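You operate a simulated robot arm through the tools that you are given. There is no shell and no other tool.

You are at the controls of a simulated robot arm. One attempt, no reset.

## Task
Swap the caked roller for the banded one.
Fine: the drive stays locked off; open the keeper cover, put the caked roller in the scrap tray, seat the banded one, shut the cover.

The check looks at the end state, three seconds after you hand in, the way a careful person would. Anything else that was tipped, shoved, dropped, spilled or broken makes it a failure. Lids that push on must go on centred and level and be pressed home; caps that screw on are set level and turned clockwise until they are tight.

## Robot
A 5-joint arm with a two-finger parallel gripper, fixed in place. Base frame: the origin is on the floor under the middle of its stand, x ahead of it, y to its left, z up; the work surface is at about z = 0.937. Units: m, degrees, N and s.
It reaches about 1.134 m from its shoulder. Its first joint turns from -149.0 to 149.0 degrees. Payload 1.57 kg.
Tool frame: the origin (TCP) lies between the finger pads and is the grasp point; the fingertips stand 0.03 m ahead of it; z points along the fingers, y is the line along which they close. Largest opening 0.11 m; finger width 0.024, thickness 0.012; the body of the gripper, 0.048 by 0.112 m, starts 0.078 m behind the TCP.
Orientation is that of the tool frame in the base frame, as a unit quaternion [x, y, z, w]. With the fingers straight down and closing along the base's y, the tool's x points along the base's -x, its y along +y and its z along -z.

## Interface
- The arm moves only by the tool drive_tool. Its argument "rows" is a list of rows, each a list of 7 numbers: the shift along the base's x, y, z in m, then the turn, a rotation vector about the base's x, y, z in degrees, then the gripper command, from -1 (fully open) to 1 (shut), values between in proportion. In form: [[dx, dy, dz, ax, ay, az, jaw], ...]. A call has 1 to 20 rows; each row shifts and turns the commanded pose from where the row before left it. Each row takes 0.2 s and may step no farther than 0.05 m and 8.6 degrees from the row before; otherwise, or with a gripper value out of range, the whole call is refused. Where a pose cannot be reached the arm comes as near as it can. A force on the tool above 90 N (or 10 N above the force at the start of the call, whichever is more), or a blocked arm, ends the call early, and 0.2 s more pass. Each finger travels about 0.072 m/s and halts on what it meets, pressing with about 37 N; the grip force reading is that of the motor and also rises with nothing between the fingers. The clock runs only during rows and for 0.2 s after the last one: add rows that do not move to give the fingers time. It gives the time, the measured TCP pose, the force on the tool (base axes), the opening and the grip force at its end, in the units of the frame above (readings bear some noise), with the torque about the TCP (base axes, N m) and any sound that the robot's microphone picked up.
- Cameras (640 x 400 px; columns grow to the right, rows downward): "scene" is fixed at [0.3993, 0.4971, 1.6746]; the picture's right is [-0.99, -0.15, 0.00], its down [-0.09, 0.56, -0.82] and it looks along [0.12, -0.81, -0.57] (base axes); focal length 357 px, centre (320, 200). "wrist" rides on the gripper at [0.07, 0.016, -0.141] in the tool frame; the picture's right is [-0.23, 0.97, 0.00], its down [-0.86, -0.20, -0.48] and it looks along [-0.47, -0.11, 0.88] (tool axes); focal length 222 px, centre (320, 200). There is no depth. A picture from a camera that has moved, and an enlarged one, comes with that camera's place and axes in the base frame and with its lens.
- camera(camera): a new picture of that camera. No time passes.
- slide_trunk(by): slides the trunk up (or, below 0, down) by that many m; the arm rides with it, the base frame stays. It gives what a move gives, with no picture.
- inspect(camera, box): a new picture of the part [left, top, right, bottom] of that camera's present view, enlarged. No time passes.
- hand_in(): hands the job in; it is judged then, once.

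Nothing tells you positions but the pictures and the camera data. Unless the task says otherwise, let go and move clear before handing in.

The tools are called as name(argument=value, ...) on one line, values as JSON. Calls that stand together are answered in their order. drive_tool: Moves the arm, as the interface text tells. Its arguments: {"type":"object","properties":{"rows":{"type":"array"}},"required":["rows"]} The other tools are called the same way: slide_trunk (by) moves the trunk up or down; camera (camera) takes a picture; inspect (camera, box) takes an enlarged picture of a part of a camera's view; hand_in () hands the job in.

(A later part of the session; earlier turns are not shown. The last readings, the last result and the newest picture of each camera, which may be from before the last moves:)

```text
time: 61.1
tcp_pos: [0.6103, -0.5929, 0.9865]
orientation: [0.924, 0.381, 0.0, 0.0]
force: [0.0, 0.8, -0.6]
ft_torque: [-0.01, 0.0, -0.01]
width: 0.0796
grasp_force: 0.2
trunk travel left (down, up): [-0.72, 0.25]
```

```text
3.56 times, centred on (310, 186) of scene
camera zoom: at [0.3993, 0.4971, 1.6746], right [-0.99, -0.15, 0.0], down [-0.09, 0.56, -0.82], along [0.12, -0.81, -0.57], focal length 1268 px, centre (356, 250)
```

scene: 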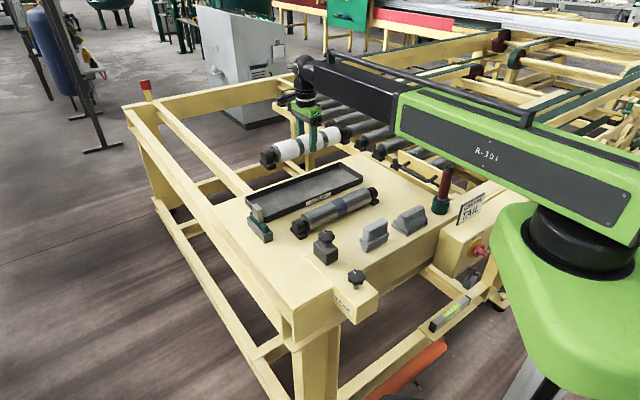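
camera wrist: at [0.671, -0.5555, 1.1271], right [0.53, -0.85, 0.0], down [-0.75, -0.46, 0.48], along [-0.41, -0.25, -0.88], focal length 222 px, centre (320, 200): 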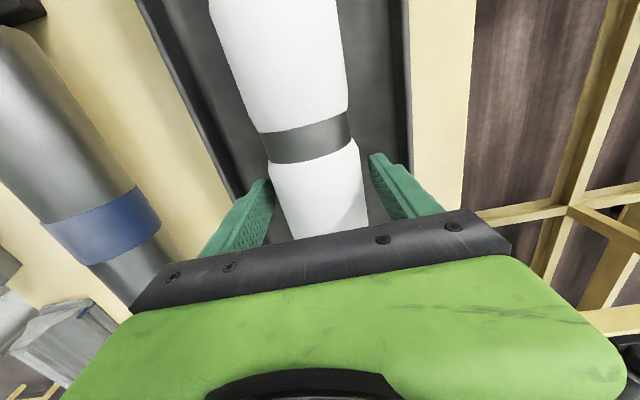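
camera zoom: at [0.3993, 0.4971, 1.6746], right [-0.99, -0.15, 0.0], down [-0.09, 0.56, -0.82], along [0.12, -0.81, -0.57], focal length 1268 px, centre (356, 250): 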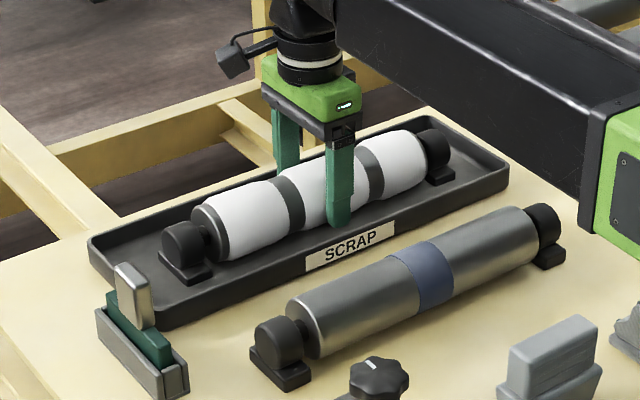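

The caked roller stands level in the scrap tray. I'll rise and move above the banded one to measure it.

slide_trunk(by=0.1)

slide_trunk(by=0.084)

drive_tool(rows=[[-0.02, 0.0213, 0, 0, 0, 0, -0.6], [-0.0288, 0.0307, 0, 0, 0, 0, -0.6], [-0.0288, 0.0307, 0, 0, 0, 0, -0.6], [-0.0288, 0.0307, 0, 0, 0, 0, -0.6], [-0.0286, 0.0306, 0, 0, 0, 0, -0.6], [0, 0, 0, 0, 0, 0, -0.6]])

camera(camera="wrist")

camera(camera="scene")

```text
time: 62.4
tcp_pos: [0.6111, -0.5931, 1.0869]
orientation: [0.924, 0.382, 0.0, 0.0]
force: [0.1, 0.1, 0.2]
ft_torque: [-0.01, -0.02, 0.01]
width: 0.0799
grasp_force: 0.0
trunk travel left (down, up): [-0.82, 0.15]
```

```text
time: 63.6
tcp_pos: [0.6114, -0.5933, 1.171]
orientation: [0.924, 0.382, 0.0, -0.001]
force: [-0.4, -0.2, 0.2]
ft_torque: [0.02, -0.04, 0.03]
width: 0.0798
grasp_force: 0.0
trunk travel left (down, up): [-0.904, 0.066]
```

```text
time: 65.0
tcp_pos: [0.4765, -0.4494, 1.171]
orientation: [0.924, 0.382, 0.0, 0.001]
force: [-0.2, -0.2, -0.5]
ft_torque: [-0.03, 0.01, -0.01]
width: 0.0881
grasp_force: 0.1
trunk travel left (down, up): [-0.904, 0.066]
```

```text
taken
camera wrist: at [0.5361, -0.4122, 1.3108], right [0.53, -0.85, 0.0], down [-0.75, -0.46, 0.48], along [-0.41, -0.25, -0.88], focal length 222 px, centre (320, 200)
```

wrist: 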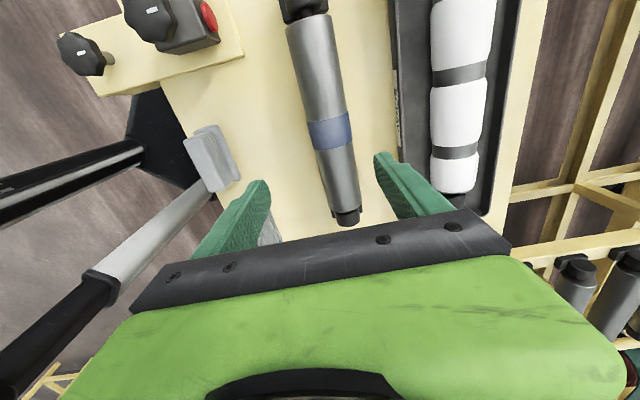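

```text
taken
```

scene: 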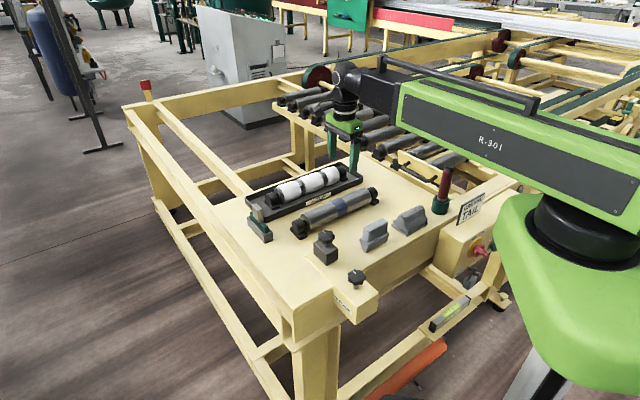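

inspect(camera="wrist", box=[220, 0, 460, 150])

inspect(camera="wrist", box=[220, 110, 460, 260])

```text
2.67 times, centred on (340, 75) of wrist
camera zoom: at [0.5361, -0.4122, 1.3108], right [0.53, -0.85, 0.0], down [-0.75, -0.46, 0.48], along [-0.41, -0.25, -0.88], focal length 592 px, centre (267, 533)
```

zoom: 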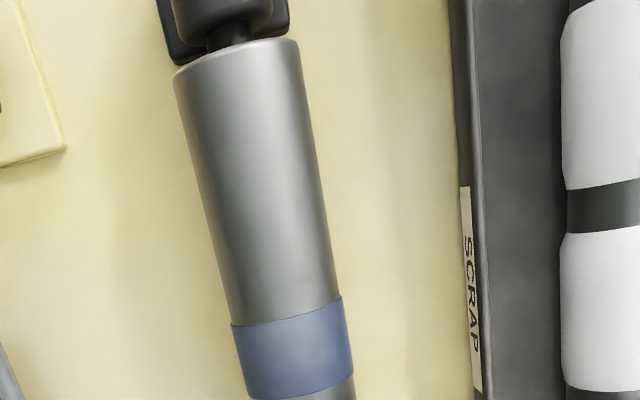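

```text
2.67 times, centred on (340, 185) of wrist
camera zoom: at [0.5361, -0.4122, 1.3108], right [0.53, -0.85, 0.0], down [-0.75, -0.46, 0.48], along [-0.41, -0.25, -0.88], focal length 592 px, centre (267, 240)
```

zoom: 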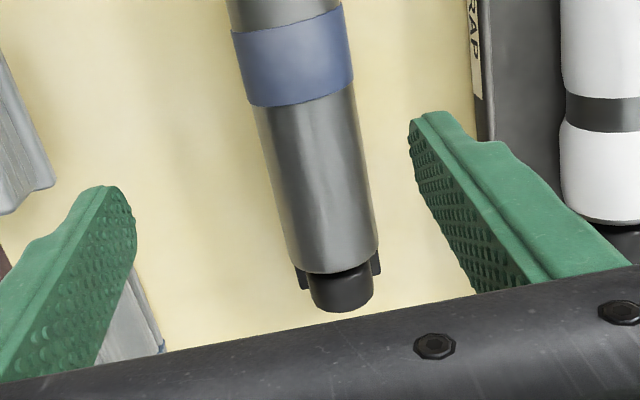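

The banded roller's axis is at r ≈ 0.670 and its middle at a ≈ 0.0205, so the grip point is (0.488, -0.459). I'll shift there and come down in stages.

drive_tool(rows=[[0.0058, -0.0048, 0, 0, 0, 0, -0.6], [0.0057, -0.0049, 0, 0, 0, 0, -0.6], [0, 0, 0, 0, 0, 0, -0.6]])

slide_trunk(by=-0.13)

camera(camera="wrist")

inspect(camera="scene", box=[250, 130, 430, 242])

```text
time: 65.8
tcp_pos: [0.4873, -0.4589, 1.1711]
orientation: [0.924, 0.382, -0.001, 0.001]
force: [0.3, 0.1, -0.2]
ft_torque: [-0.02, -0.01, 0.02]
width: 0.088
grasp_force: 0.0
trunk travel left (down, up): [-0.904, 0.066]
```

```text
time: 67.4
tcp_pos: [0.4885, -0.4577, 1.0406]
orientation: [0.924, 0.382, -0.001, -0.001]
force: [0.1, 0.6, 0.2]
ft_torque: [0.01, 0.01, 0.01]
width: 0.088
grasp_force: 0.0
trunk travel left (down, up): [-0.774, 0.196]
```

```text
taken
camera wrist: at [0.5479, -0.4209, 1.1812], right [0.53, -0.85, 0.0], down [-0.75, -0.46, 0.48], along [-0.41, -0.25, -0.88], focal length 222 px, centre (320, 200)
```

wrist: 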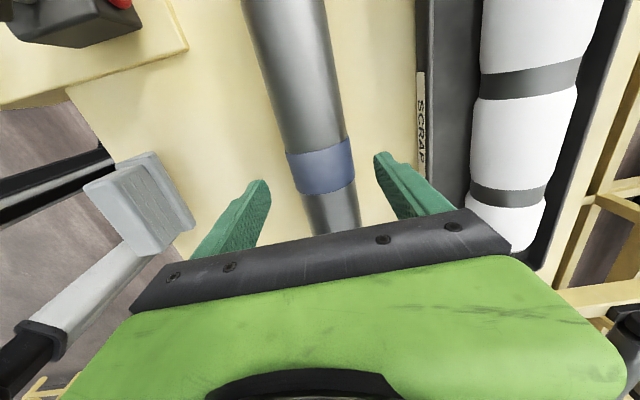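

```text
3.56 times, centred on (340, 186) of scene
camera zoom: at [0.3993, 0.4971, 1.6746], right [-0.99, -0.15, 0.0], down [-0.09, 0.56, -0.82], along [0.12, -0.81, -0.57], focal length 1268 px, centre (249, 250)
```

zoom: 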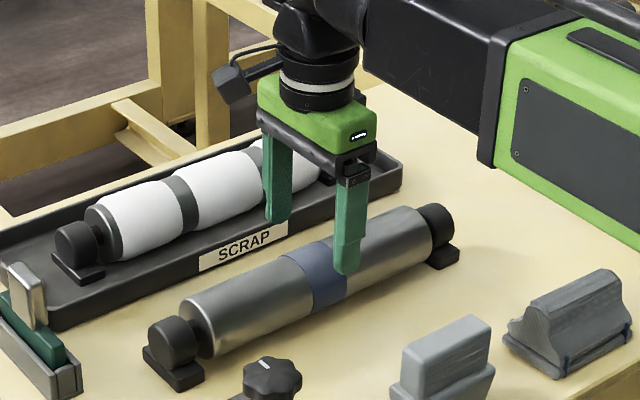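

slide_trunk(by=-0.04)

slide_trunk(by=-0.016)

inspect(camera="wrist", box=[180, 100, 460, 275])

```text
time: 68.2
tcp_pos: [0.4888, -0.4585, 1.0005]
orientation: [0.924, 0.382, 0.0, 0.0]
force: [0.5, 0.1, -0.4]
ft_torque: [-0.03, 0.01, -0.01]
width: 0.0878
grasp_force: 0.0
trunk travel left (down, up): [-0.734, 0.236]
```

```text
time: 68.9
tcp_pos: [0.4876, -0.4592, 0.9851]
orientation: [0.924, 0.382, 0.0, 0.0]
force: [-0.1, 0.0, 0.5]
ft_torque: [-0.01, -0.01, -0.02]
width: 0.0881
grasp_force: 0.1
trunk travel left (down, up): [-0.718, 0.252]
```

```text
2.29 times, centred on (320, 188) of wrist
camera zoom: at [0.5479, -0.4209, 1.1251], right [0.53, -0.85, 0.0], down [-0.75, -0.46, 0.48], along [-0.41, -0.25, -0.88], focal length 508 px, centre (320, 229)
```

zoom: 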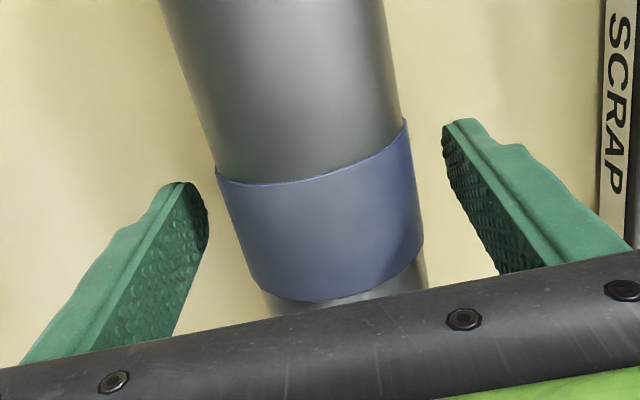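

drive_tool(rows=[[0, 0, 0, 0, 0, 0, 0.2], [0, 0, 0, 0, 0, 0, 1], [0, 0, 0, 0, 0, 0, 1], [0, 0, 0, 0, 0, 0, 1], [0, 0, 0, 0, 0, 0, 1]])

slide_trunk(by=0.015)

inspect(camera="scene", box=[250, 150, 410, 250])

```text
time: 70.1
tcp_pos: [0.4874, -0.4573, 0.9852]
orientation: [0.925, 0.381, 0.0, 0.0]
force: [4.6, -5.3, 6.7]
ft_torque: [-0.46, -0.43, 0.02]
width: 0.0598
grasp_force: 36.7
trunk travel left (down, up): [-0.718, 0.252]
```

```text
time: 70.7
tcp_pos: [0.4882, -0.4593, 0.9998]
orientation: [0.924, 0.381, 0.0, -0.001]
force: [0.5, -0.2, -11.6]
ft_torque: [0.04, -0.01, 0.0]
width: 0.0598
grasp_force: 37.4
trunk travel left (down, up): [-0.733, 0.237]
```

```text
4.00 times, centred on (330, 200) of scene
camera zoom: at [0.3993, 0.4971, 1.6746], right [-0.99, -0.15, 0.0], down [-0.09, 0.56, -0.82], along [0.12, -0.81, -0.57], focal length 1426 px, centre (280, 200)
```

zoom: 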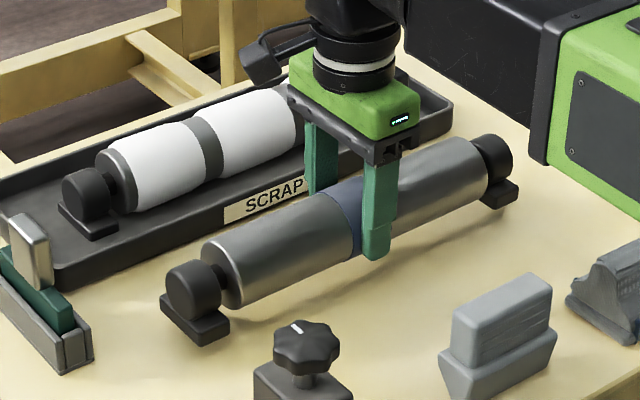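

The banded roller is held level, with the same width, weight and near-zero torque as the other one had. I'll lift high and carry it back to above the empty seat.

slide_trunk(by=0.05)

slide_trunk(by=0.14)

drive_tool(rows=[[-0.0155, -0.011, 0, 0, 0, 0, 1], [-0.031, -0.022, 0, 0, 0, 0, 1], [-0.031, -0.022, 0, 0, 0, 0, 1], [-0.031, -0.022, 0, 0, 0, 0, 1], [-0.031, -0.022, 0, 0, 0, 0, 1], [-0.031, -0.022, 0, 0, 0, 0, 1], [-0.031, -0.022, 0, 0, 0, 0, 1], [-0.031, -0.022, 0, 0, 0, 0, 1], [-0.031, -0.022, 0, 0, 0, 0, 1], [-0.031, -0.022, 0, 0, 0, 0, 1], [-0.031, -0.022, 0, 0, 0, 0, 1], [-0.031, -0.022, 0, 0, 0, 0, 1], [-0.031, -0.022, 0, 0, 0, 0, 1], [-0.031, -0.022, 0, 0, 0, 0, 1], [-0.031, -0.022, 0, 0, 0, 0, 1], [-0.031, -0.022, 0, 0, 0, 0, 1], [-0.0155, -0.0118, 0, 0, 0, 0, 1], [0, 0, 0, 0, 0, 0, 1], [0, 0, 0, 0, 0, 0, 1]])

camera(camera="scene")

camera(camera="wrist")

```text
time: 71.6
tcp_pos: [0.4887, -0.4594, 1.0492]
orientation: [0.924, 0.382, 0.001, 0.001]
force: [-0.9, -0.4, -10.8]
ft_torque: [0.02, -0.01, 0.01]
width: 0.0597
grasp_force: 36.8
trunk travel left (down, up): [-0.783, 0.187]
```

```text
time: 73.3
tcp_pos: [0.4882, -0.4599, 1.1881]
orientation: [0.924, 0.383, 0.001, 0.0]
force: [-0.4, 0.9, -12.1]
ft_torque: [0.02, -0.01, 0.0]
width: 0.0595
grasp_force: 37.4
trunk travel left (down, up): [-0.923, 0.047]
```

```text
time: 77.3
tcp_pos: [-0.0088, -0.8144, 1.1893]
orientation: [0.924, 0.382, 0.001, 0.0]
force: [0.0, -0.5, -12.6]
ft_torque: [0.02, -0.04, 0.0]
width: 0.0596
grasp_force: 36.7
trunk travel left (down, up): [-0.923, 0.047]
```

```text
taken
```

scene: 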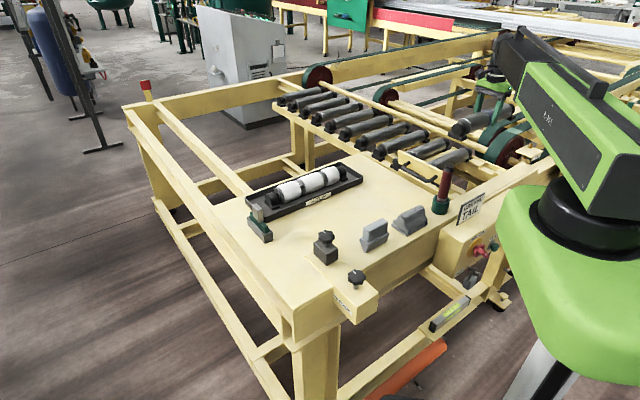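

```text
taken
camera wrist: at [0.0513, -0.7761, 1.3293], right [0.53, -0.85, 0.0], down [-0.75, -0.46, 0.48], along [-0.41, -0.25, -0.88], focal length 222 px, centre (320, 200)
```

wrist: 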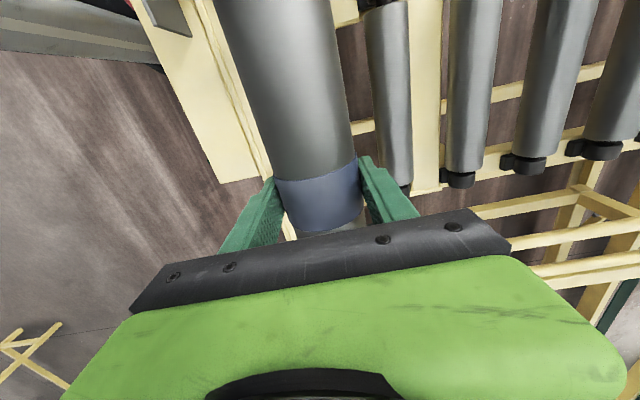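

Now I'm back above the seat. I'll drop to the height where I photographed the caked roller's near foot, so I can compare the two views.

slide_trunk(by=-0.04)

inspect(camera="scene", box=[390, 120, 530, 208])

inspect(camera="scene", box=[440, 140, 510, 184])

```text
time: 78.1
tcp_pos: [-0.0089, -0.813, 1.1496]
orientation: [0.924, 0.382, 0.0, 0.0]
force: [-0.4, 0.2, -11.5]
ft_torque: [0.02, 0.01, 0.02]
width: 0.0597
grasp_force: 37.3
trunk travel left (down, up): [-0.883, 0.087]
```

```text
4.55 times, centred on (460, 164) of scene
camera zoom: at [0.3993, 0.4971, 1.6746], right [-0.99, -0.15, 0.0], down [-0.09, 0.56, -0.82], along [0.12, -0.81, -0.57], focal length 1621 px, centre (-316, 364)
```

zoom: 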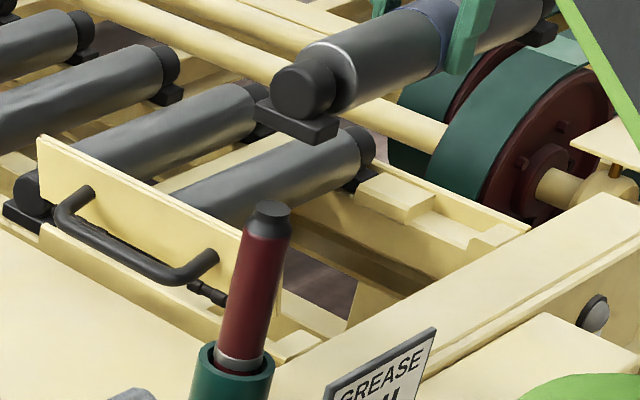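

```text
9.09 times, centred on (475, 162) of scene
camera zoom: at [0.3993, 0.4971, 1.6746], right [-0.99, -0.15, 0.0], down [-0.09, 0.56, -0.82], along [0.12, -0.81, -0.57], focal length 3242 px, centre (-1089, 546)
```

zoom: 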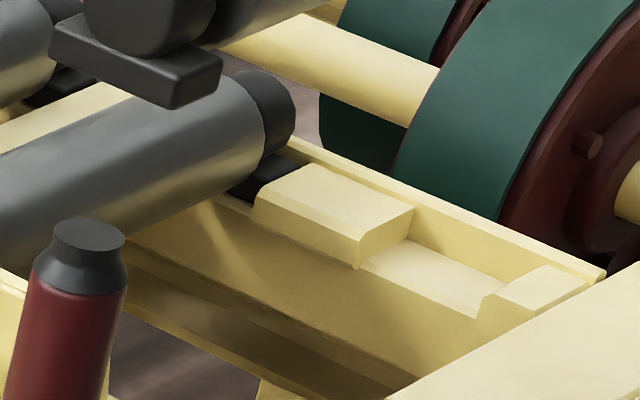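

The near foot sits about 3.5 mm further from the base along the axis than the caked one did, and the torque reading agrees. I'll shift by that much and compare again.

drive_tool(rows=[[0.0012, 0.0012, 0, 0, 0, 0, 1], [0.0012, 0.0012, 0, 0, 0, 0, 1], [0, 0, 0, 0, 0, 0, 1]])

inspect(camera="scene", box=[440, 140, 510, 184])

inspect(camera="scene", box=[390, 120, 530, 208])

```text
time: 78.9
tcp_pos: [-0.0071, -0.8098, 1.149]
orientation: [0.924, 0.381, 0.001, 0.001]
force: [0.1, 0.4, -11.4]
ft_torque: [0.03, -0.04, -0.02]
width: 0.0598
grasp_force: 36.9
trunk travel left (down, up): [-0.883, 0.087]
```

```text
9.09 times, centred on (475, 162) of scene
camera zoom: at [0.3993, 0.4971, 1.6746], right [-0.99, -0.15, 0.0], down [-0.09, 0.56, -0.82], along [0.12, -0.81, -0.57], focal length 3242 px, centre (-1089, 546)
```

zoom: 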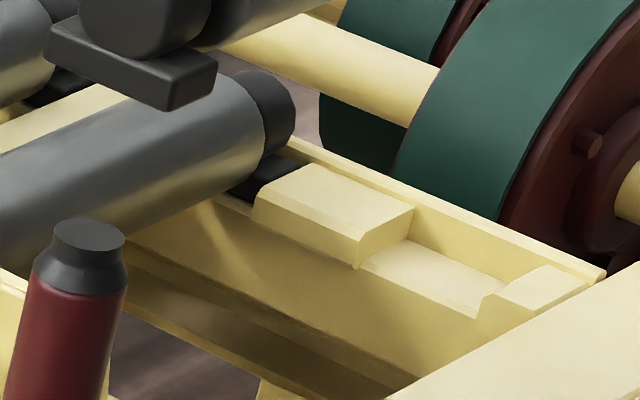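

```text
4.55 times, centred on (460, 164) of scene
camera zoom: at [0.3993, 0.4971, 1.6746], right [-0.99, -0.15, 0.0], down [-0.09, 0.56, -0.82], along [0.12, -0.81, -0.57], focal length 1621 px, centre (-316, 364)
```

zoom: 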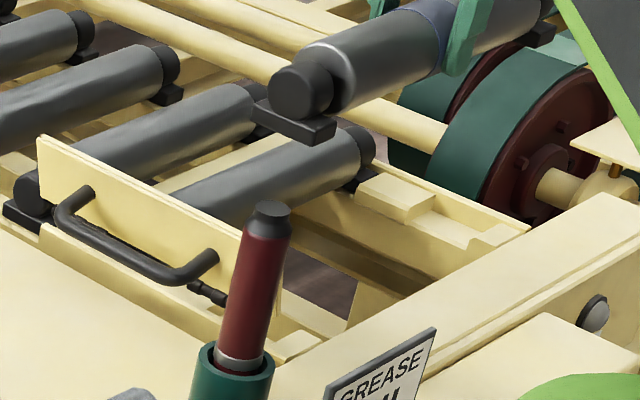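

The foot now lines up with where the caked roller's foot was. Lowering toward the seat.

slide_trunk(by=-0.12)

slide_trunk(by=-0.04)

inspect(camera="scene", box=[440, 140, 540, 202])

camera(camera="wrist")

```text
time: 80.4
tcp_pos: [-0.0074, -0.8108, 1.0289]
orientation: [0.924, 0.382, 0.0, 0.0]
force: [-0.2, 0.0, -11.9]
ft_torque: [0.01, 0.03, 0.02]
width: 0.0593
grasp_force: 37.4
trunk travel left (down, up): [-0.763, 0.207]
```

```text
time: 81.2
tcp_pos: [-0.0065, -0.812, 0.9885]
orientation: [0.924, 0.382, 0.001, 0.0]
force: [0.0, 0.8, -12.0]
ft_torque: [-0.03, 0.01, 0.01]
width: 0.0597
grasp_force: 36.9
trunk travel left (down, up): [-0.723, 0.247]
```

```text
6.40 times, centred on (490, 171) of scene
camera zoom: at [0.3993, 0.4971, 1.6746], right [-0.99, -0.15, 0.0], down [-0.09, 0.56, -0.82], along [0.12, -0.81, -0.57], focal length 2282 px, centre (-768, 386)
```

zoom: 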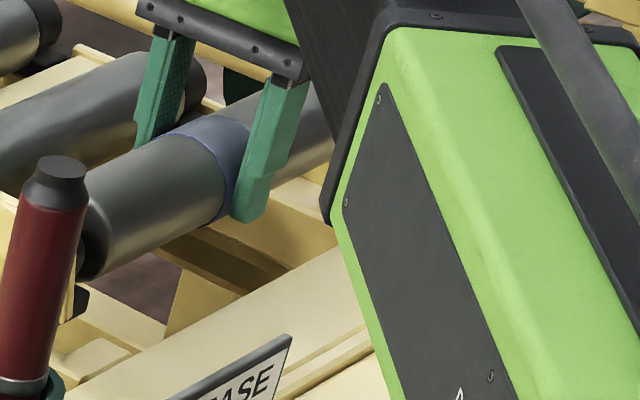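

```text
taken
camera wrist: at [0.0536, -0.7739, 1.1294], right [0.53, -0.85, 0.0], down [-0.75, -0.46, 0.48], along [-0.41, -0.25, -0.88], focal length 222 px, centre (320, 200)
```

wrist: 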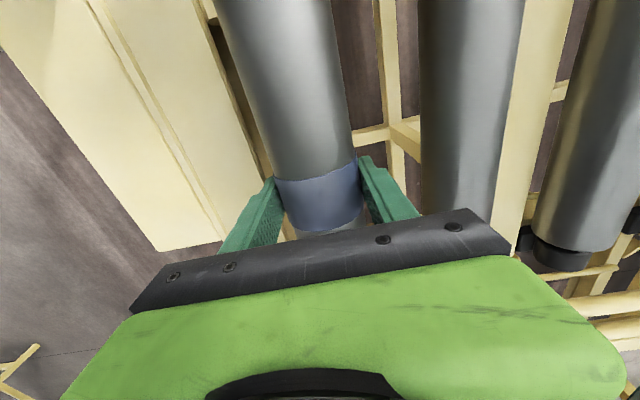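

slide_trunk(by=-0.014)

slide_trunk(by=-0.008)

inspect(camera="scene", box=[440, 150, 510, 194])

```text
time: 81.9
tcp_pos: [-0.0067, -0.8111, 0.975]
orientation: [0.924, 0.383, -0.001, 0.001]
force: [0.4, -0.4, -13.7]
ft_torque: [-0.01, -0.01, -0.02]
width: 0.0595
grasp_force: 37.1
trunk travel left (down, up): [-0.709, 0.261]
```

```text
time: 82.4
tcp_pos: [-0.0066, -0.8111, 0.9673]
orientation: [0.924, 0.381, 0.0, -0.001]
force: [-0.6, 0.7, -11.3]
ft_torque: [-0.02, -0.02, -0.02]
width: 0.0595
grasp_force: 36.7
trunk travel left (down, up): [-0.701, 0.269]
```

```text
9.09 times, centred on (475, 172) of scene
camera zoom: at [0.3993, 0.4971, 1.6746], right [-0.99, -0.15, 0.0], down [-0.09, 0.56, -0.82], along [0.12, -0.81, -0.57], focal length 3242 px, centre (-1089, 454)
```

zoom: 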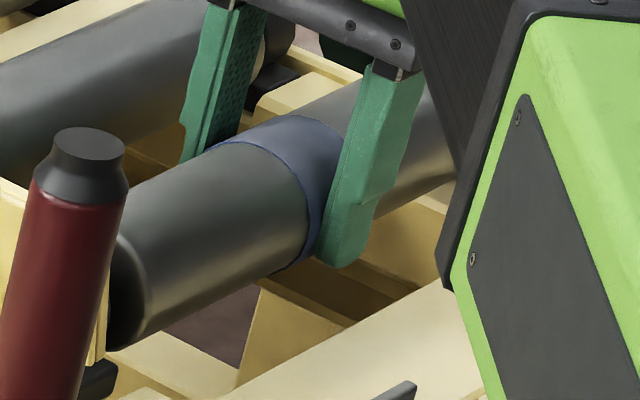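

slide_trunk(by=-0.005)

slide_trunk(by=-0.004)

```text
time: 83.0
tcp_pos: [-0.0051, -0.8116, 0.9619]
orientation: [0.925, 0.381, 0.0, 0.0]
force: [1.1, 0.3, -12.2]
ft_torque: [0.03, 0.01, -0.03]
width: 0.0595
grasp_force: 37.2
trunk travel left (down, up): [-0.696, 0.274]
```

```text
time: 83.5
tcp_pos: [-0.0063, -0.8108, 0.9585]
orientation: [0.924, 0.382, 0.001, 0.0]
force: [-1.1, 0.6, -11.9]
ft_torque: [0.02, -0.02, 0.05]
width: 0.0597
grasp_force: 36.8
trunk travel left (down, up): [-0.692, 0.278]
```

slide_trunk(by=-0.002)

slide_trunk(by=-0.002)

inspect(camera="scene", box=[440, 150, 510, 194])

```text
time: 84.0
tcp_pos: [-0.0058, -0.8105, 0.9563]
orientation: [0.924, 0.382, 0.0, 0.0]
force: [0.1, 0.1, -12.1]
ft_torque: [0.01, -0.03, -0.01]
width: 0.0595
grasp_force: 37.1
trunk travel left (down, up): [-0.69, 0.28]
```

```text
time: 84.5
tcp_pos: [-0.0061, -0.811, 0.9547]
orientation: [0.925, 0.381, 0.0, -0.001]
force: [0.9, 0.3, -11.3]
ft_torque: [-0.02, -0.02, 0.0]
width: 0.0598
grasp_force: 36.6
trunk travel left (down, up): [-0.688, 0.282]
```

```text
9.09 times, centred on (475, 172) of scene
camera zoom: at [0.3993, 0.4971, 1.6746], right [-0.99, -0.15, 0.0], down [-0.09, 0.56, -0.82], along [0.12, -0.81, -0.57], focal length 3242 px, centre (-1089, 454)
```

zoom: 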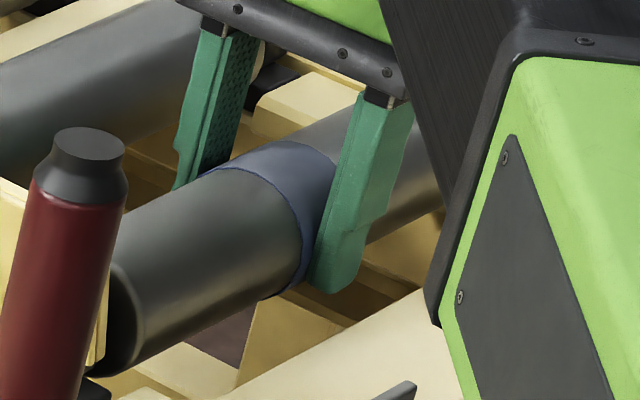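

slide_trunk(by=-0.0015)

slide_trunk(by=-0.0015)

```text
time: 85.0
tcp_pos: [-0.0052, -0.8106, 0.954]
orientation: [0.924, 0.382, 0.0, 0.0]
force: [-1.3, -3.5, -2.0]
ft_torque: [-0.03, -0.1, -0.01]
width: 0.0595
grasp_force: 36.6
trunk travel left (down, up): [-0.687, 0.283]
```

```text
time: 85.6
tcp_pos: [-0.0073, -0.8117, 0.9539]
orientation: [0.924, 0.381, 0.0, 0.001]
force: [0.5, -9.9, 28.9]
ft_torque: [-0.52, 0.12, 0.19]
width: 0.0599
grasp_force: 37.2
trunk travel left (down, up): [-0.685, 0.285]
```

Contact came at the same height as the caked roller had when seated. I'll ease off the pressure and open slightly.

slide_trunk(by=0.0015)

drive_tool(rows=[[0, 0, 0, 0, 0, 0, -0.2], [0, 0, 0, 0, 0, 0, -0.4], [0, 0, 0, 0, 0, 0, -0.52], [0, 0, 0, 0, 0, 0, -0.52]])

slide_trunk(by=0.04)

inspect(camera="scene", box=[440, 150, 510, 194])

camera(camera="wrist")

```text
time: 86.1
tcp_pos: [-0.0077, -0.8099, 0.9537]
orientation: [0.924, 0.382, 0.001, -0.001]
force: [0.4, -0.7, -2.5]
ft_torque: [-0.82, 0.41, 0.2]
width: 0.0596
grasp_force: 36.6
trunk travel left (down, up): [-0.687, 0.283]
```

```text
time: 87.1
tcp_pos: [-0.0058, -0.8108, 0.9539]
orientation: [0.924, 0.382, 0.0, 0.0]
force: [-0.1, 0.1, 0.2]
ft_torque: [-0.03, -0.02, 0.06]
width: 0.0835
grasp_force: 0.1
trunk travel left (down, up): [-0.687, 0.283]
```

```text
time: 87.9
tcp_pos: [-0.0064, -0.8099, 0.993]
orientation: [0.924, 0.382, 0.0, 0.0]
force: [0.5, -0.3, -0.3]
ft_torque: [-0.03, -0.01, -0.01]
width: 0.0835
grasp_force: 0.1
trunk travel left (down, up): [-0.727, 0.243]
```

```text
9.09 times, centred on (475, 172) of scene
camera zoom: at [0.3993, 0.4971, 1.6746], right [-0.99, -0.15, 0.0], down [-0.09, 0.56, -0.82], along [0.12, -0.81, -0.57], focal length 3242 px, centre (-1089, 454)
```

zoom: 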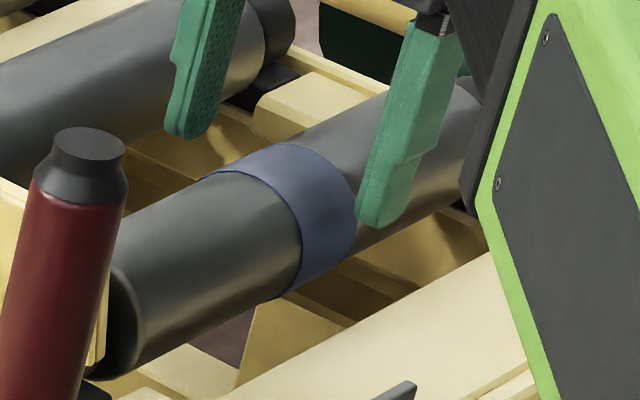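

```text
taken
camera wrist: at [0.0535, -0.7732, 1.1335], right [0.53, -0.85, 0.0], down [-0.75, -0.46, 0.48], along [-0.41, -0.25, -0.88], focal length 222 px, centre (320, 200)
```

wrist: 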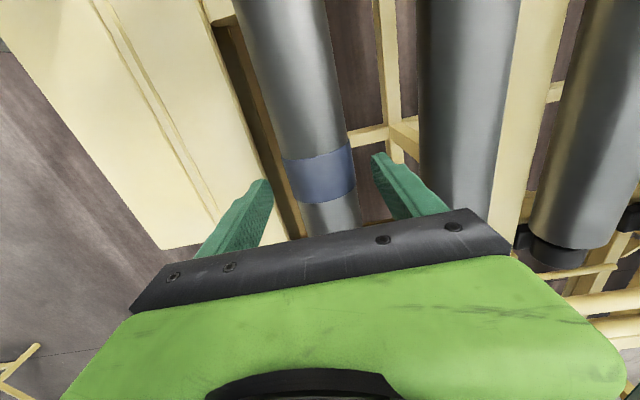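

slide_trunk(by=0.178)

camera(camera="wrist")

inspect(camera="wrist", box=[200, 0, 440, 150])

inspect(camera="scene", box=[444, 154, 508, 194])

```text
time: 89.9
tcp_pos: [-0.0078, -0.8113, 1.1713]
orientation: [0.924, 0.381, 0.0, 0.001]
force: [0.0, -0.8, -0.2]
ft_torque: [-0.01, 0.02, -0.03]
width: 0.0837
grasp_force: 0.0
trunk travel left (down, up): [-0.905, 0.065]
```

```text
taken
camera wrist: at [0.0535, -0.7731, 1.3115], right [0.53, -0.85, 0.0], down [-0.75, -0.46, 0.48], along [-0.41, -0.25, -0.88], focal length 222 px, centre (320, 200)
```

wrist: 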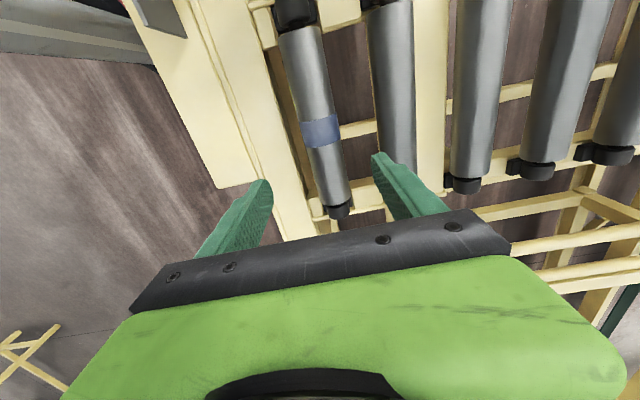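

```text
2.67 times, centred on (320, 75) of wrist
camera zoom: at [0.0535, -0.7731, 1.3115], right [0.53, -0.85, 0.0], down [-0.75, -0.46, 0.48], along [-0.41, -0.25, -0.88], focal length 592 px, centre (320, 533)
```

zoom: 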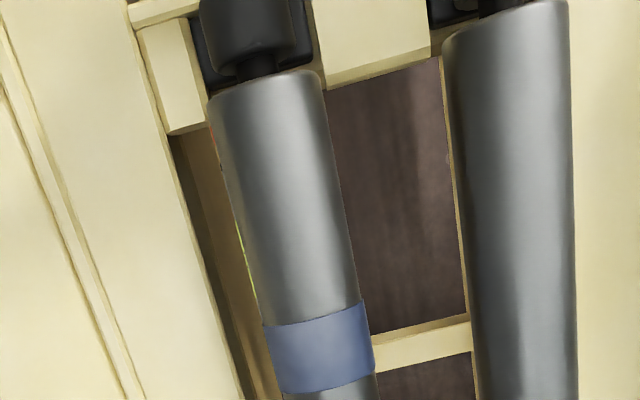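

```text
10.00 times, centred on (476, 174) of scene
camera zoom: at [0.3993, 0.4971, 1.6746], right [-0.99, -0.15, 0.0], down [-0.09, 0.56, -0.82], along [0.12, -0.81, -0.57], focal length 3566 px, centre (-1240, 460)
```

zoom: 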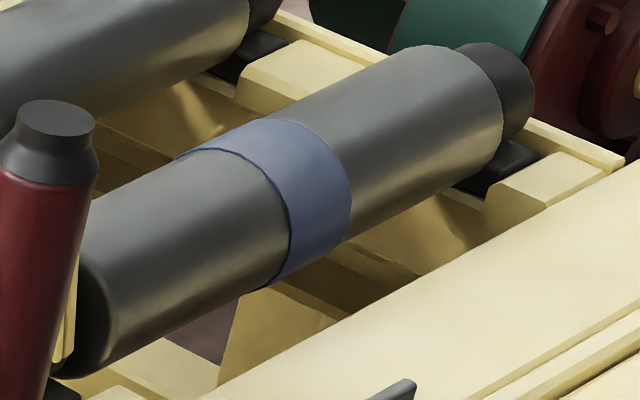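

The banded roller sits in both pockets, just as the caked one did. Next I'll return to the handle to close the cover, turning the fingers back across the bar.

drive_tool(rows=[[0.0203, 0.0123, 0, 0, 0, 8.2, 0.55], [0.0203, 0.0123, 0, 0, 0, 8.2, 0.55], [0.0203, 0.0123, 0, 0, 0, 8.2, 0.55], [0.0203, 0.0123, 0, 0, 0, 8.2, 0.55], [0.0203, 0.0123, 0, 0, 0, 8.2, 0.55], [0.0203, 0.0123, 0, 0, 0, 8.2, 0.55], [0.0203, 0.0123, 0, 0, 0, 8.2, 0.55], [0.0203, 0.0123, 0, 0, 0, 8.2, 0.55], [0.0203, 0.0123, 0, 0, 0, 8.2, 0.55], [0.0203, 0.0123, 0, 0, 0, 8.2, 0.55], [0.0205, 0.0128, 0, 0, 0, 8.0, 0.55], [0, 0, 0, 0, 0, 0, 0.55], [0, 0, 0, 0, 0, 0, 0.55]])

camera(camera="wrist")

inspect(camera="wrist", box=[180, 40, 380, 165])

inspect(camera="scene", box=[380, 120, 540, 220])

```text
time: 92.7
tcp_pos: [0.2179, -0.6757, 1.1713]
orientation: [0.383, 0.924, 0.0, 0.0]
force: [-0.6, 0.1, -0.5]
ft_torque: [0.0, 0.0, 0.02]
width: 0.0248
grasp_force: 0.1
trunk travel left (down, up): [-0.905, 0.065]
```

```text
taken
camera wrist: at [0.1788, -0.6144, 1.3116], right [0.85, 0.53, 0.0], down [0.46, -0.75, 0.48], along [0.25, -0.41, -0.88], focal length 222 px, centre (320, 200)
```

wrist: 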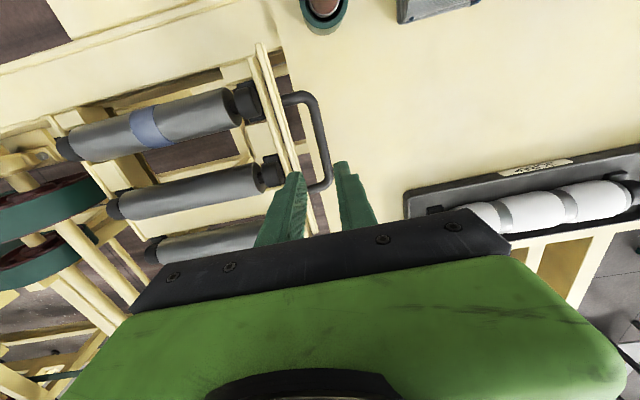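

```text
3.20 times, centred on (280, 102) of wrist
camera zoom: at [0.1788, -0.6144, 1.3116], right [0.85, 0.53, 0.0], down [0.46, -0.75, 0.48], along [0.25, -0.41, -0.88], focal length 711 px, centre (448, 512)
```

zoom: 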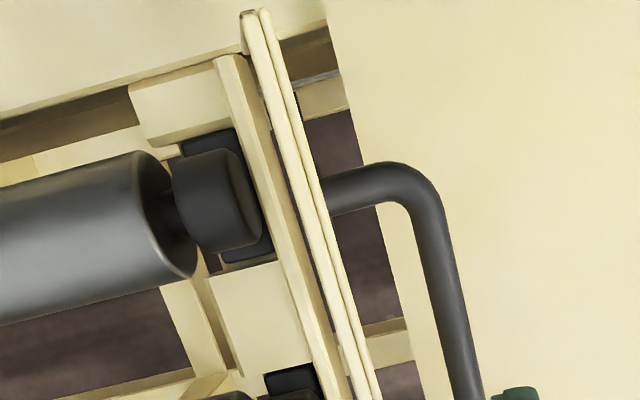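

```text
4.00 times, centred on (460, 170) of scene
camera zoom: at [0.3993, 0.4971, 1.6746], right [-0.99, -0.15, 0.0], down [-0.09, 0.56, -0.82], along [0.12, -0.81, -0.57], focal length 1426 px, centre (-240, 320)
```

zoom: 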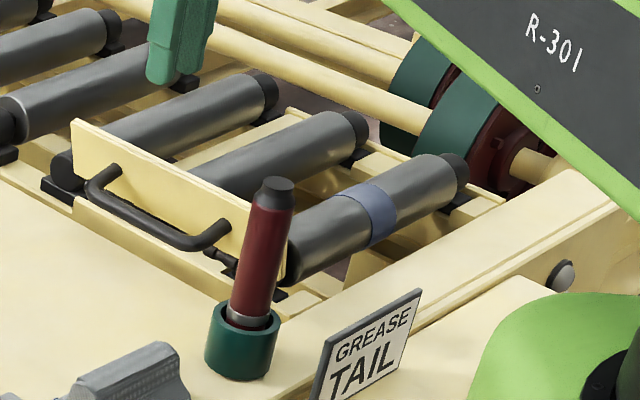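

slide_trunk(by=-0.09)

inspect(camera="wrist", box=[220, 80, 420, 205])

inspect(camera="scene", box=[380, 120, 500, 195])

```text
time: 93.9
tcp_pos: [0.2163, -0.6735, 1.081]
orientation: [0.383, 0.924, 0.0, 0.0]
force: [-0.9, -0.5, 0.2]
ft_torque: [0.01, -0.03, -0.01]
width: 0.025
grasp_force: 0.1
trunk travel left (down, up): [-0.815, 0.155]
```

```text
3.20 times, centred on (320, 142) of wrist
camera zoom: at [0.1786, -0.6145, 1.2216], right [0.85, 0.53, 0.0], down [0.46, -0.75, 0.48], along [0.25, -0.41, -0.88], focal length 711 px, centre (320, 384)
```

zoom: 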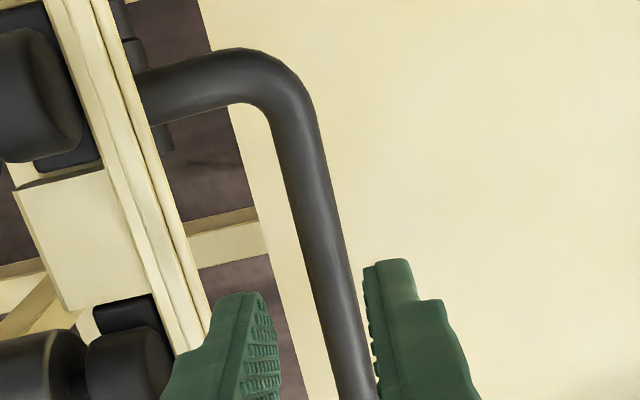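

```text
5.33 times, centred on (440, 158) of scene
camera zoom: at [0.3993, 0.4971, 1.6746], right [-0.99, -0.15, 0.0], down [-0.09, 0.56, -0.82], along [0.12, -0.81, -0.57], focal length 1902 px, centre (-320, 427)
```

zoom: 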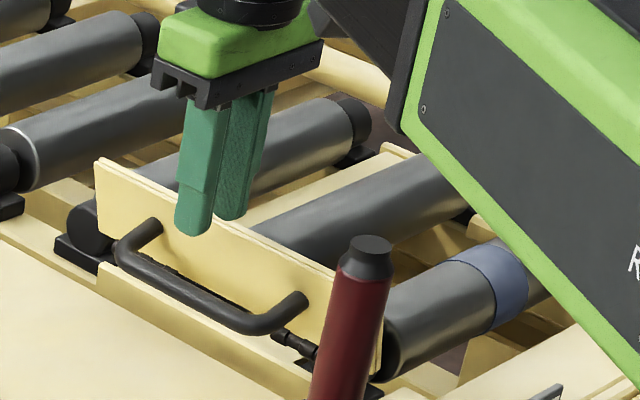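

slide_trunk(by=-0.04)

slide_trunk(by=-0.028)

inspect(camera="wrist", box=[220, 80, 420, 205])

inspect(camera="scene", box=[380, 120, 500, 195])

```text
time: 94.8
tcp_pos: [0.2174, -0.6751, 1.0415]
orientation: [0.384, 0.923, 0.0, 0.0]
force: [-0.1, -0.6, 0.0]
ft_torque: [-0.02, -0.02, -0.02]
width: 0.0246
grasp_force: 0.0
trunk travel left (down, up): [-0.775, 0.195]
```

```text
time: 95.5
tcp_pos: [0.2162, -0.6758, 1.0131]
orientation: [0.384, 0.923, 0.0, 0.0]
force: [-0.3, -0.5, -0.2]
ft_torque: [-0.02, 0.02, 0.02]
width: 0.0248
grasp_force: 0.1
trunk travel left (down, up): [-0.747, 0.223]
```

```text
3.20 times, centred on (320, 142) of wrist
camera zoom: at [0.1787, -0.6145, 1.1535], right [0.85, 0.53, 0.0], down [0.46, -0.75, 0.48], along [0.25, -0.41, -0.88], focal length 711 px, centre (320, 384)
```

zoom: 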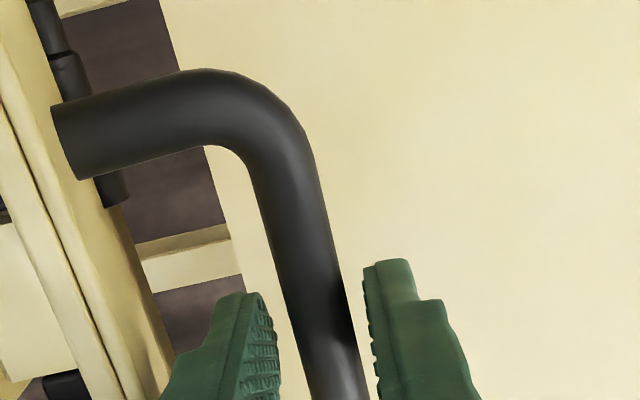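

```text
5.33 times, centred on (440, 158) of scene
camera zoom: at [0.3993, 0.4971, 1.6746], right [-0.99, -0.15, 0.0], down [-0.09, 0.56, -0.82], along [0.12, -0.81, -0.57], focal length 1902 px, centre (-320, 427)
```

zoom: 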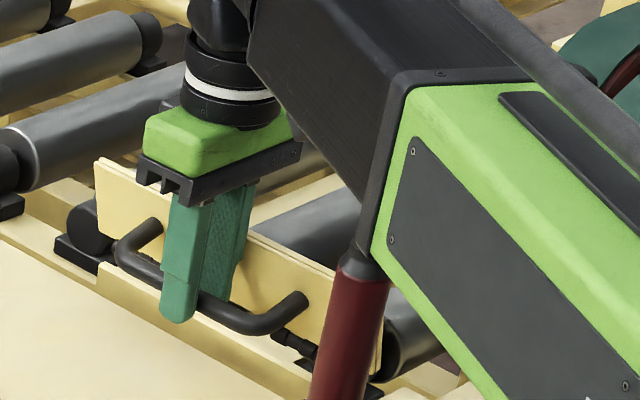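

The fork is around the bar again. I'll grip and retrace the opening arc in reverse.

drive_tool(rows=[[0, 0, 0, 0, 0, 0, 1], [0, 0, 0, 0, 0, 0, 1], [0, 0, 0, 0, 0, 0, 1]])

slide_trunk(by=0.004)

drive_tool(rows=[[-0.0015, -0.0015, 0, 0, 0, 0, 1], [-0.0015, -0.0015, 0, 0, 0, 0, 1], [0, 0, 0, 0, 0, 0, 1]])

slide_trunk(by=0.005)

drive_tool(rows=[[-0.002, -0.002, 0, 0, 0, 0, 1], [-0.002, -0.002, 0, 0, 0, 0, 1], [0, 0, 0, 0, 0, 0, 1]])

inspect(camera="scene", box=[380, 120, 500, 195])

```text
time: 96.3
tcp_pos: [0.2166, -0.6746, 1.014]
orientation: [0.383, 0.924, -0.001, -0.001]
force: [3.2, 4.7, -1.7]
ft_torque: [0.23, -0.03, 0.13]
width: 0.0143
grasp_force: 30.9
trunk travel left (down, up): [-0.747, 0.223]
```

```text
time: 96.8
tcp_pos: [0.2169, -0.6753, 1.0178]
orientation: [0.383, 0.924, -0.001, -0.001]
force: [-2.7, 0.6, -6.7]
ft_torque: [0.63, 0.63, 0.17]
width: 0.0147
grasp_force: 30.8
trunk travel left (down, up): [-0.751, 0.219]
```

```text
time: 97.6
tcp_pos: [0.2159, -0.6765, 1.0179]
orientation: [0.383, 0.924, 0.0, 0.0]
force: [8.4, 17.3, 2.7]
ft_torque: [0.88, 0.09, 0.05]
width: 0.0147
grasp_force: 30.4
trunk travel left (down, up): [-0.751, 0.219]
```

```text
time: 98.2
tcp_pos: [0.2139, -0.6782, 1.0229]
orientation: [0.383, 0.924, -0.002, 0.0]
force: [1.4, 6.0, 6.0]
ft_torque: [0.58, 0.52, 0.13]
width: 0.015
grasp_force: 30.5
trunk travel left (down, up): [-0.756, 0.214]
```

```text
time: 99.0
tcp_pos: [0.2139, -0.6802, 1.0245]
orientation: [0.383, 0.924, 0.0, 0.001]
force: [16.7, 22.4, 17.0]
ft_torque: [0.74, -0.37, 0.05]
width: 0.0146
grasp_force: 31.0
trunk travel left (down, up): [-0.756, 0.214]
```

```text
5.33 times, centred on (440, 158) of scene
camera zoom: at [0.3993, 0.4971, 1.6746], right [-0.99, -0.15, 0.0], down [-0.09, 0.56, -0.82], along [0.12, -0.81, -0.57], focal length 1902 px, centre (-320, 427)
```

zoom: 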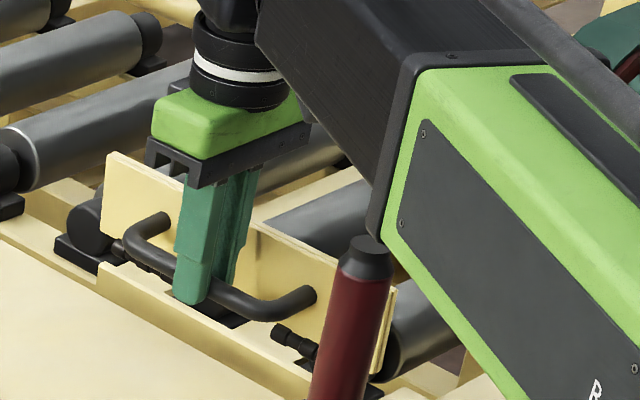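

slide_trunk(by=0.006)

drive_tool(rows=[[-0.0018, -0.0018, 0, 0, 0, 0, 1], [-0.0018, -0.0018, 0, 0, 0, 0, 1], [-0.0018, -0.0018, 0, 0, 0, 0, 1], [0, 0, 0, 0, 0, 0, 1]])

slide_trunk(by=0.005)

drive_tool(rows=[[-0.002, -0.002, 0, 0, 0, 0, 1], [-0.002, -0.002, 0, 0, 0, 0, 1], [-0.002, -0.002, 0, 0, 0, 0, 1], [0, 0, 0, 0, 0, 0, 1]])

slide_trunk(by=0.004)

inspect(camera="scene", box=[380, 120, 500, 195])

```text
time: 99.5
tcp_pos: [0.2106, -0.682, 1.0302]
orientation: [0.384, 0.924, -0.002, 0.0]
force: [7.8, 8.7, 14.0]
ft_torque: [0.57, 0.33, 0.15]
width: 0.0146
grasp_force: 31.1
trunk travel left (down, up): [-0.762, 0.208]
```

```text
time: 100.5
tcp_pos: [0.2092, -0.6839, 1.0318]
orientation: [0.383, 0.924, 0.0, 0.002]
force: [25.2, 22.8, 30.3]
ft_torque: [0.53, -0.56, 0.03]
width: 0.015
grasp_force: 30.7
trunk travel left (down, up): [-0.762, 0.208]
```

```text
time: 101.0
tcp_pos: [0.2051, -0.687, 1.0351]
orientation: [0.384, 0.924, -0.002, 0.0]
force: [9.3, 7.7, 16.0]
ft_torque: [0.23, -0.14, 0.13]
width: 0.0149
grasp_force: 31.1
trunk travel left (down, up): [-0.767, 0.203]
```

```text
time: 102.0
tcp_pos: [0.2014, -0.6909, 1.0357]
orientation: [0.383, 0.924, -0.001, 0.001]
force: [19.2, 13.1, 30.7]
ft_torque: [0.27, -0.42, 0.05]
width: 0.0148
grasp_force: 30.5
trunk travel left (down, up): [-0.767, 0.203]
```

```text
time: 102.6
tcp_pos: [0.1985, -0.6939, 1.0373]
orientation: [0.384, 0.923, -0.001, -0.001]
force: [3.1, 3.9, 2.5]
ft_torque: [0.17, -0.08, 0.14]
width: 0.0147
grasp_force: 31.1
trunk travel left (down, up): [-0.771, 0.199]
```

```text
5.33 times, centred on (440, 158) of scene
camera zoom: at [0.3993, 0.4971, 1.6746], right [-0.99, -0.15, 0.0], down [-0.09, 0.56, -0.82], along [0.12, -0.81, -0.57], focal length 1902 px, centre (-320, 427)
```

zoom: 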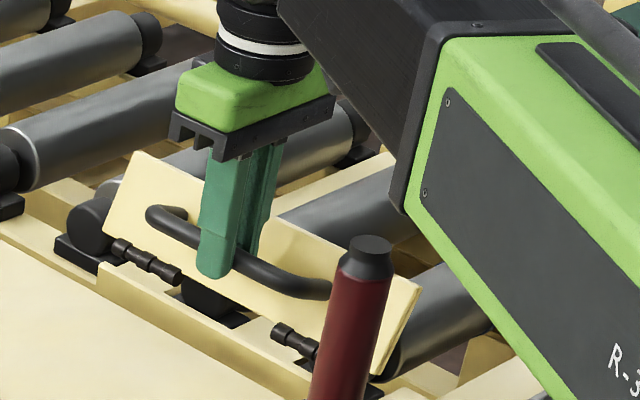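

drive_tool(rows=[[-0.0022, -0.0022, 0, 0, 0, 0, 1], [-0.0022, -0.0022, 0, 0, 0, 0, 1], [-0.0022, -0.0022, 0, 0, 0, 0, 1], [0, 0, 0, 0, 0, 0, 1]])

slide_trunk(by=0.004)

drive_tool(rows=[[-0.0022, -0.0022, 0, 0, 0, 0, 1], [-0.0022, -0.0022, 0, 0, 0, 0, 1], [-0.0022, -0.0022, 0, 0, 0, 0, 1], [0, 0, 0, 0, 0, 0, 1]])

slide_trunk(by=0.002)

drive_tool(rows=[[-0.0022, -0.0022, 0, 0, 0, 0, 1], [-0.0022, -0.0022, 0, 0, 0, 0, 1], [-0.0022, -0.0022, 0, 0, 0, 0, 1], [0, 0, 0, 0, 0, 0, 1]])

inspect(camera="scene", box=[380, 120, 500, 195])

```text
time: 103.6
tcp_pos: [0.1934, -0.699, 1.04]
orientation: [0.383, 0.924, -0.001, 0.001]
force: [11.5, 6.8, 27.3]
ft_torque: [0.39, 0.01, 0.11]
width: 0.0148
grasp_force: 31.2
trunk travel left (down, up): [-0.771, 0.199]
```

```text
time: 104.1
tcp_pos: [0.1907, -0.7013, 1.0418]
orientation: [0.384, 0.923, 0.0, -0.001]
force: [-4.5, 3.5, -14.6]
ft_torque: [0.16, 0.11, 0.19]
width: 0.0149
grasp_force: 30.9
trunk travel left (down, up): [-0.775, 0.195]
```

```text
time: 105.1
tcp_pos: [0.1866, -0.707, 1.0423]
orientation: [0.383, 0.924, 0.0, 0.0]
force: [3.3, 7.5, 6.6]
ft_torque: [0.43, -0.04, 0.11]
width: 0.0143
grasp_force: 30.7
trunk travel left (down, up): [-0.775, 0.195]
```

```text
time: 105.6
tcp_pos: [0.1848, -0.7079, 1.0431]
orientation: [0.384, 0.923, 0.0, -0.001]
force: [-3.7, 7.4, -18.1]
ft_torque: [0.16, 0.0, 0.23]
width: 0.0148
grasp_force: 31.6
trunk travel left (down, up): [-0.777, 0.193]
```

```text
time: 106.6
tcp_pos: [0.1782, -0.7123, 1.0436]
orientation: [0.384, 0.923, 0.0, 0.0]
force: [-1.3, 10.3, -6.3]
ft_torque: [0.65, 0.23, 0.15]
width: 0.0148
grasp_force: 30.9
trunk travel left (down, up): [-0.777, 0.193]
```

```text
5.33 times, centred on (440, 158) of scene
camera zoom: at [0.3993, 0.4971, 1.6746], right [-0.99, -0.15, 0.0], down [-0.09, 0.56, -0.82], along [0.12, -0.81, -0.57], focal length 1902 px, centre (-320, 427)
```

zoom: 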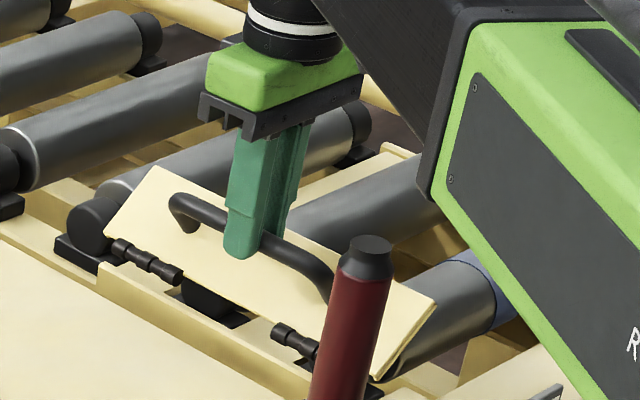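

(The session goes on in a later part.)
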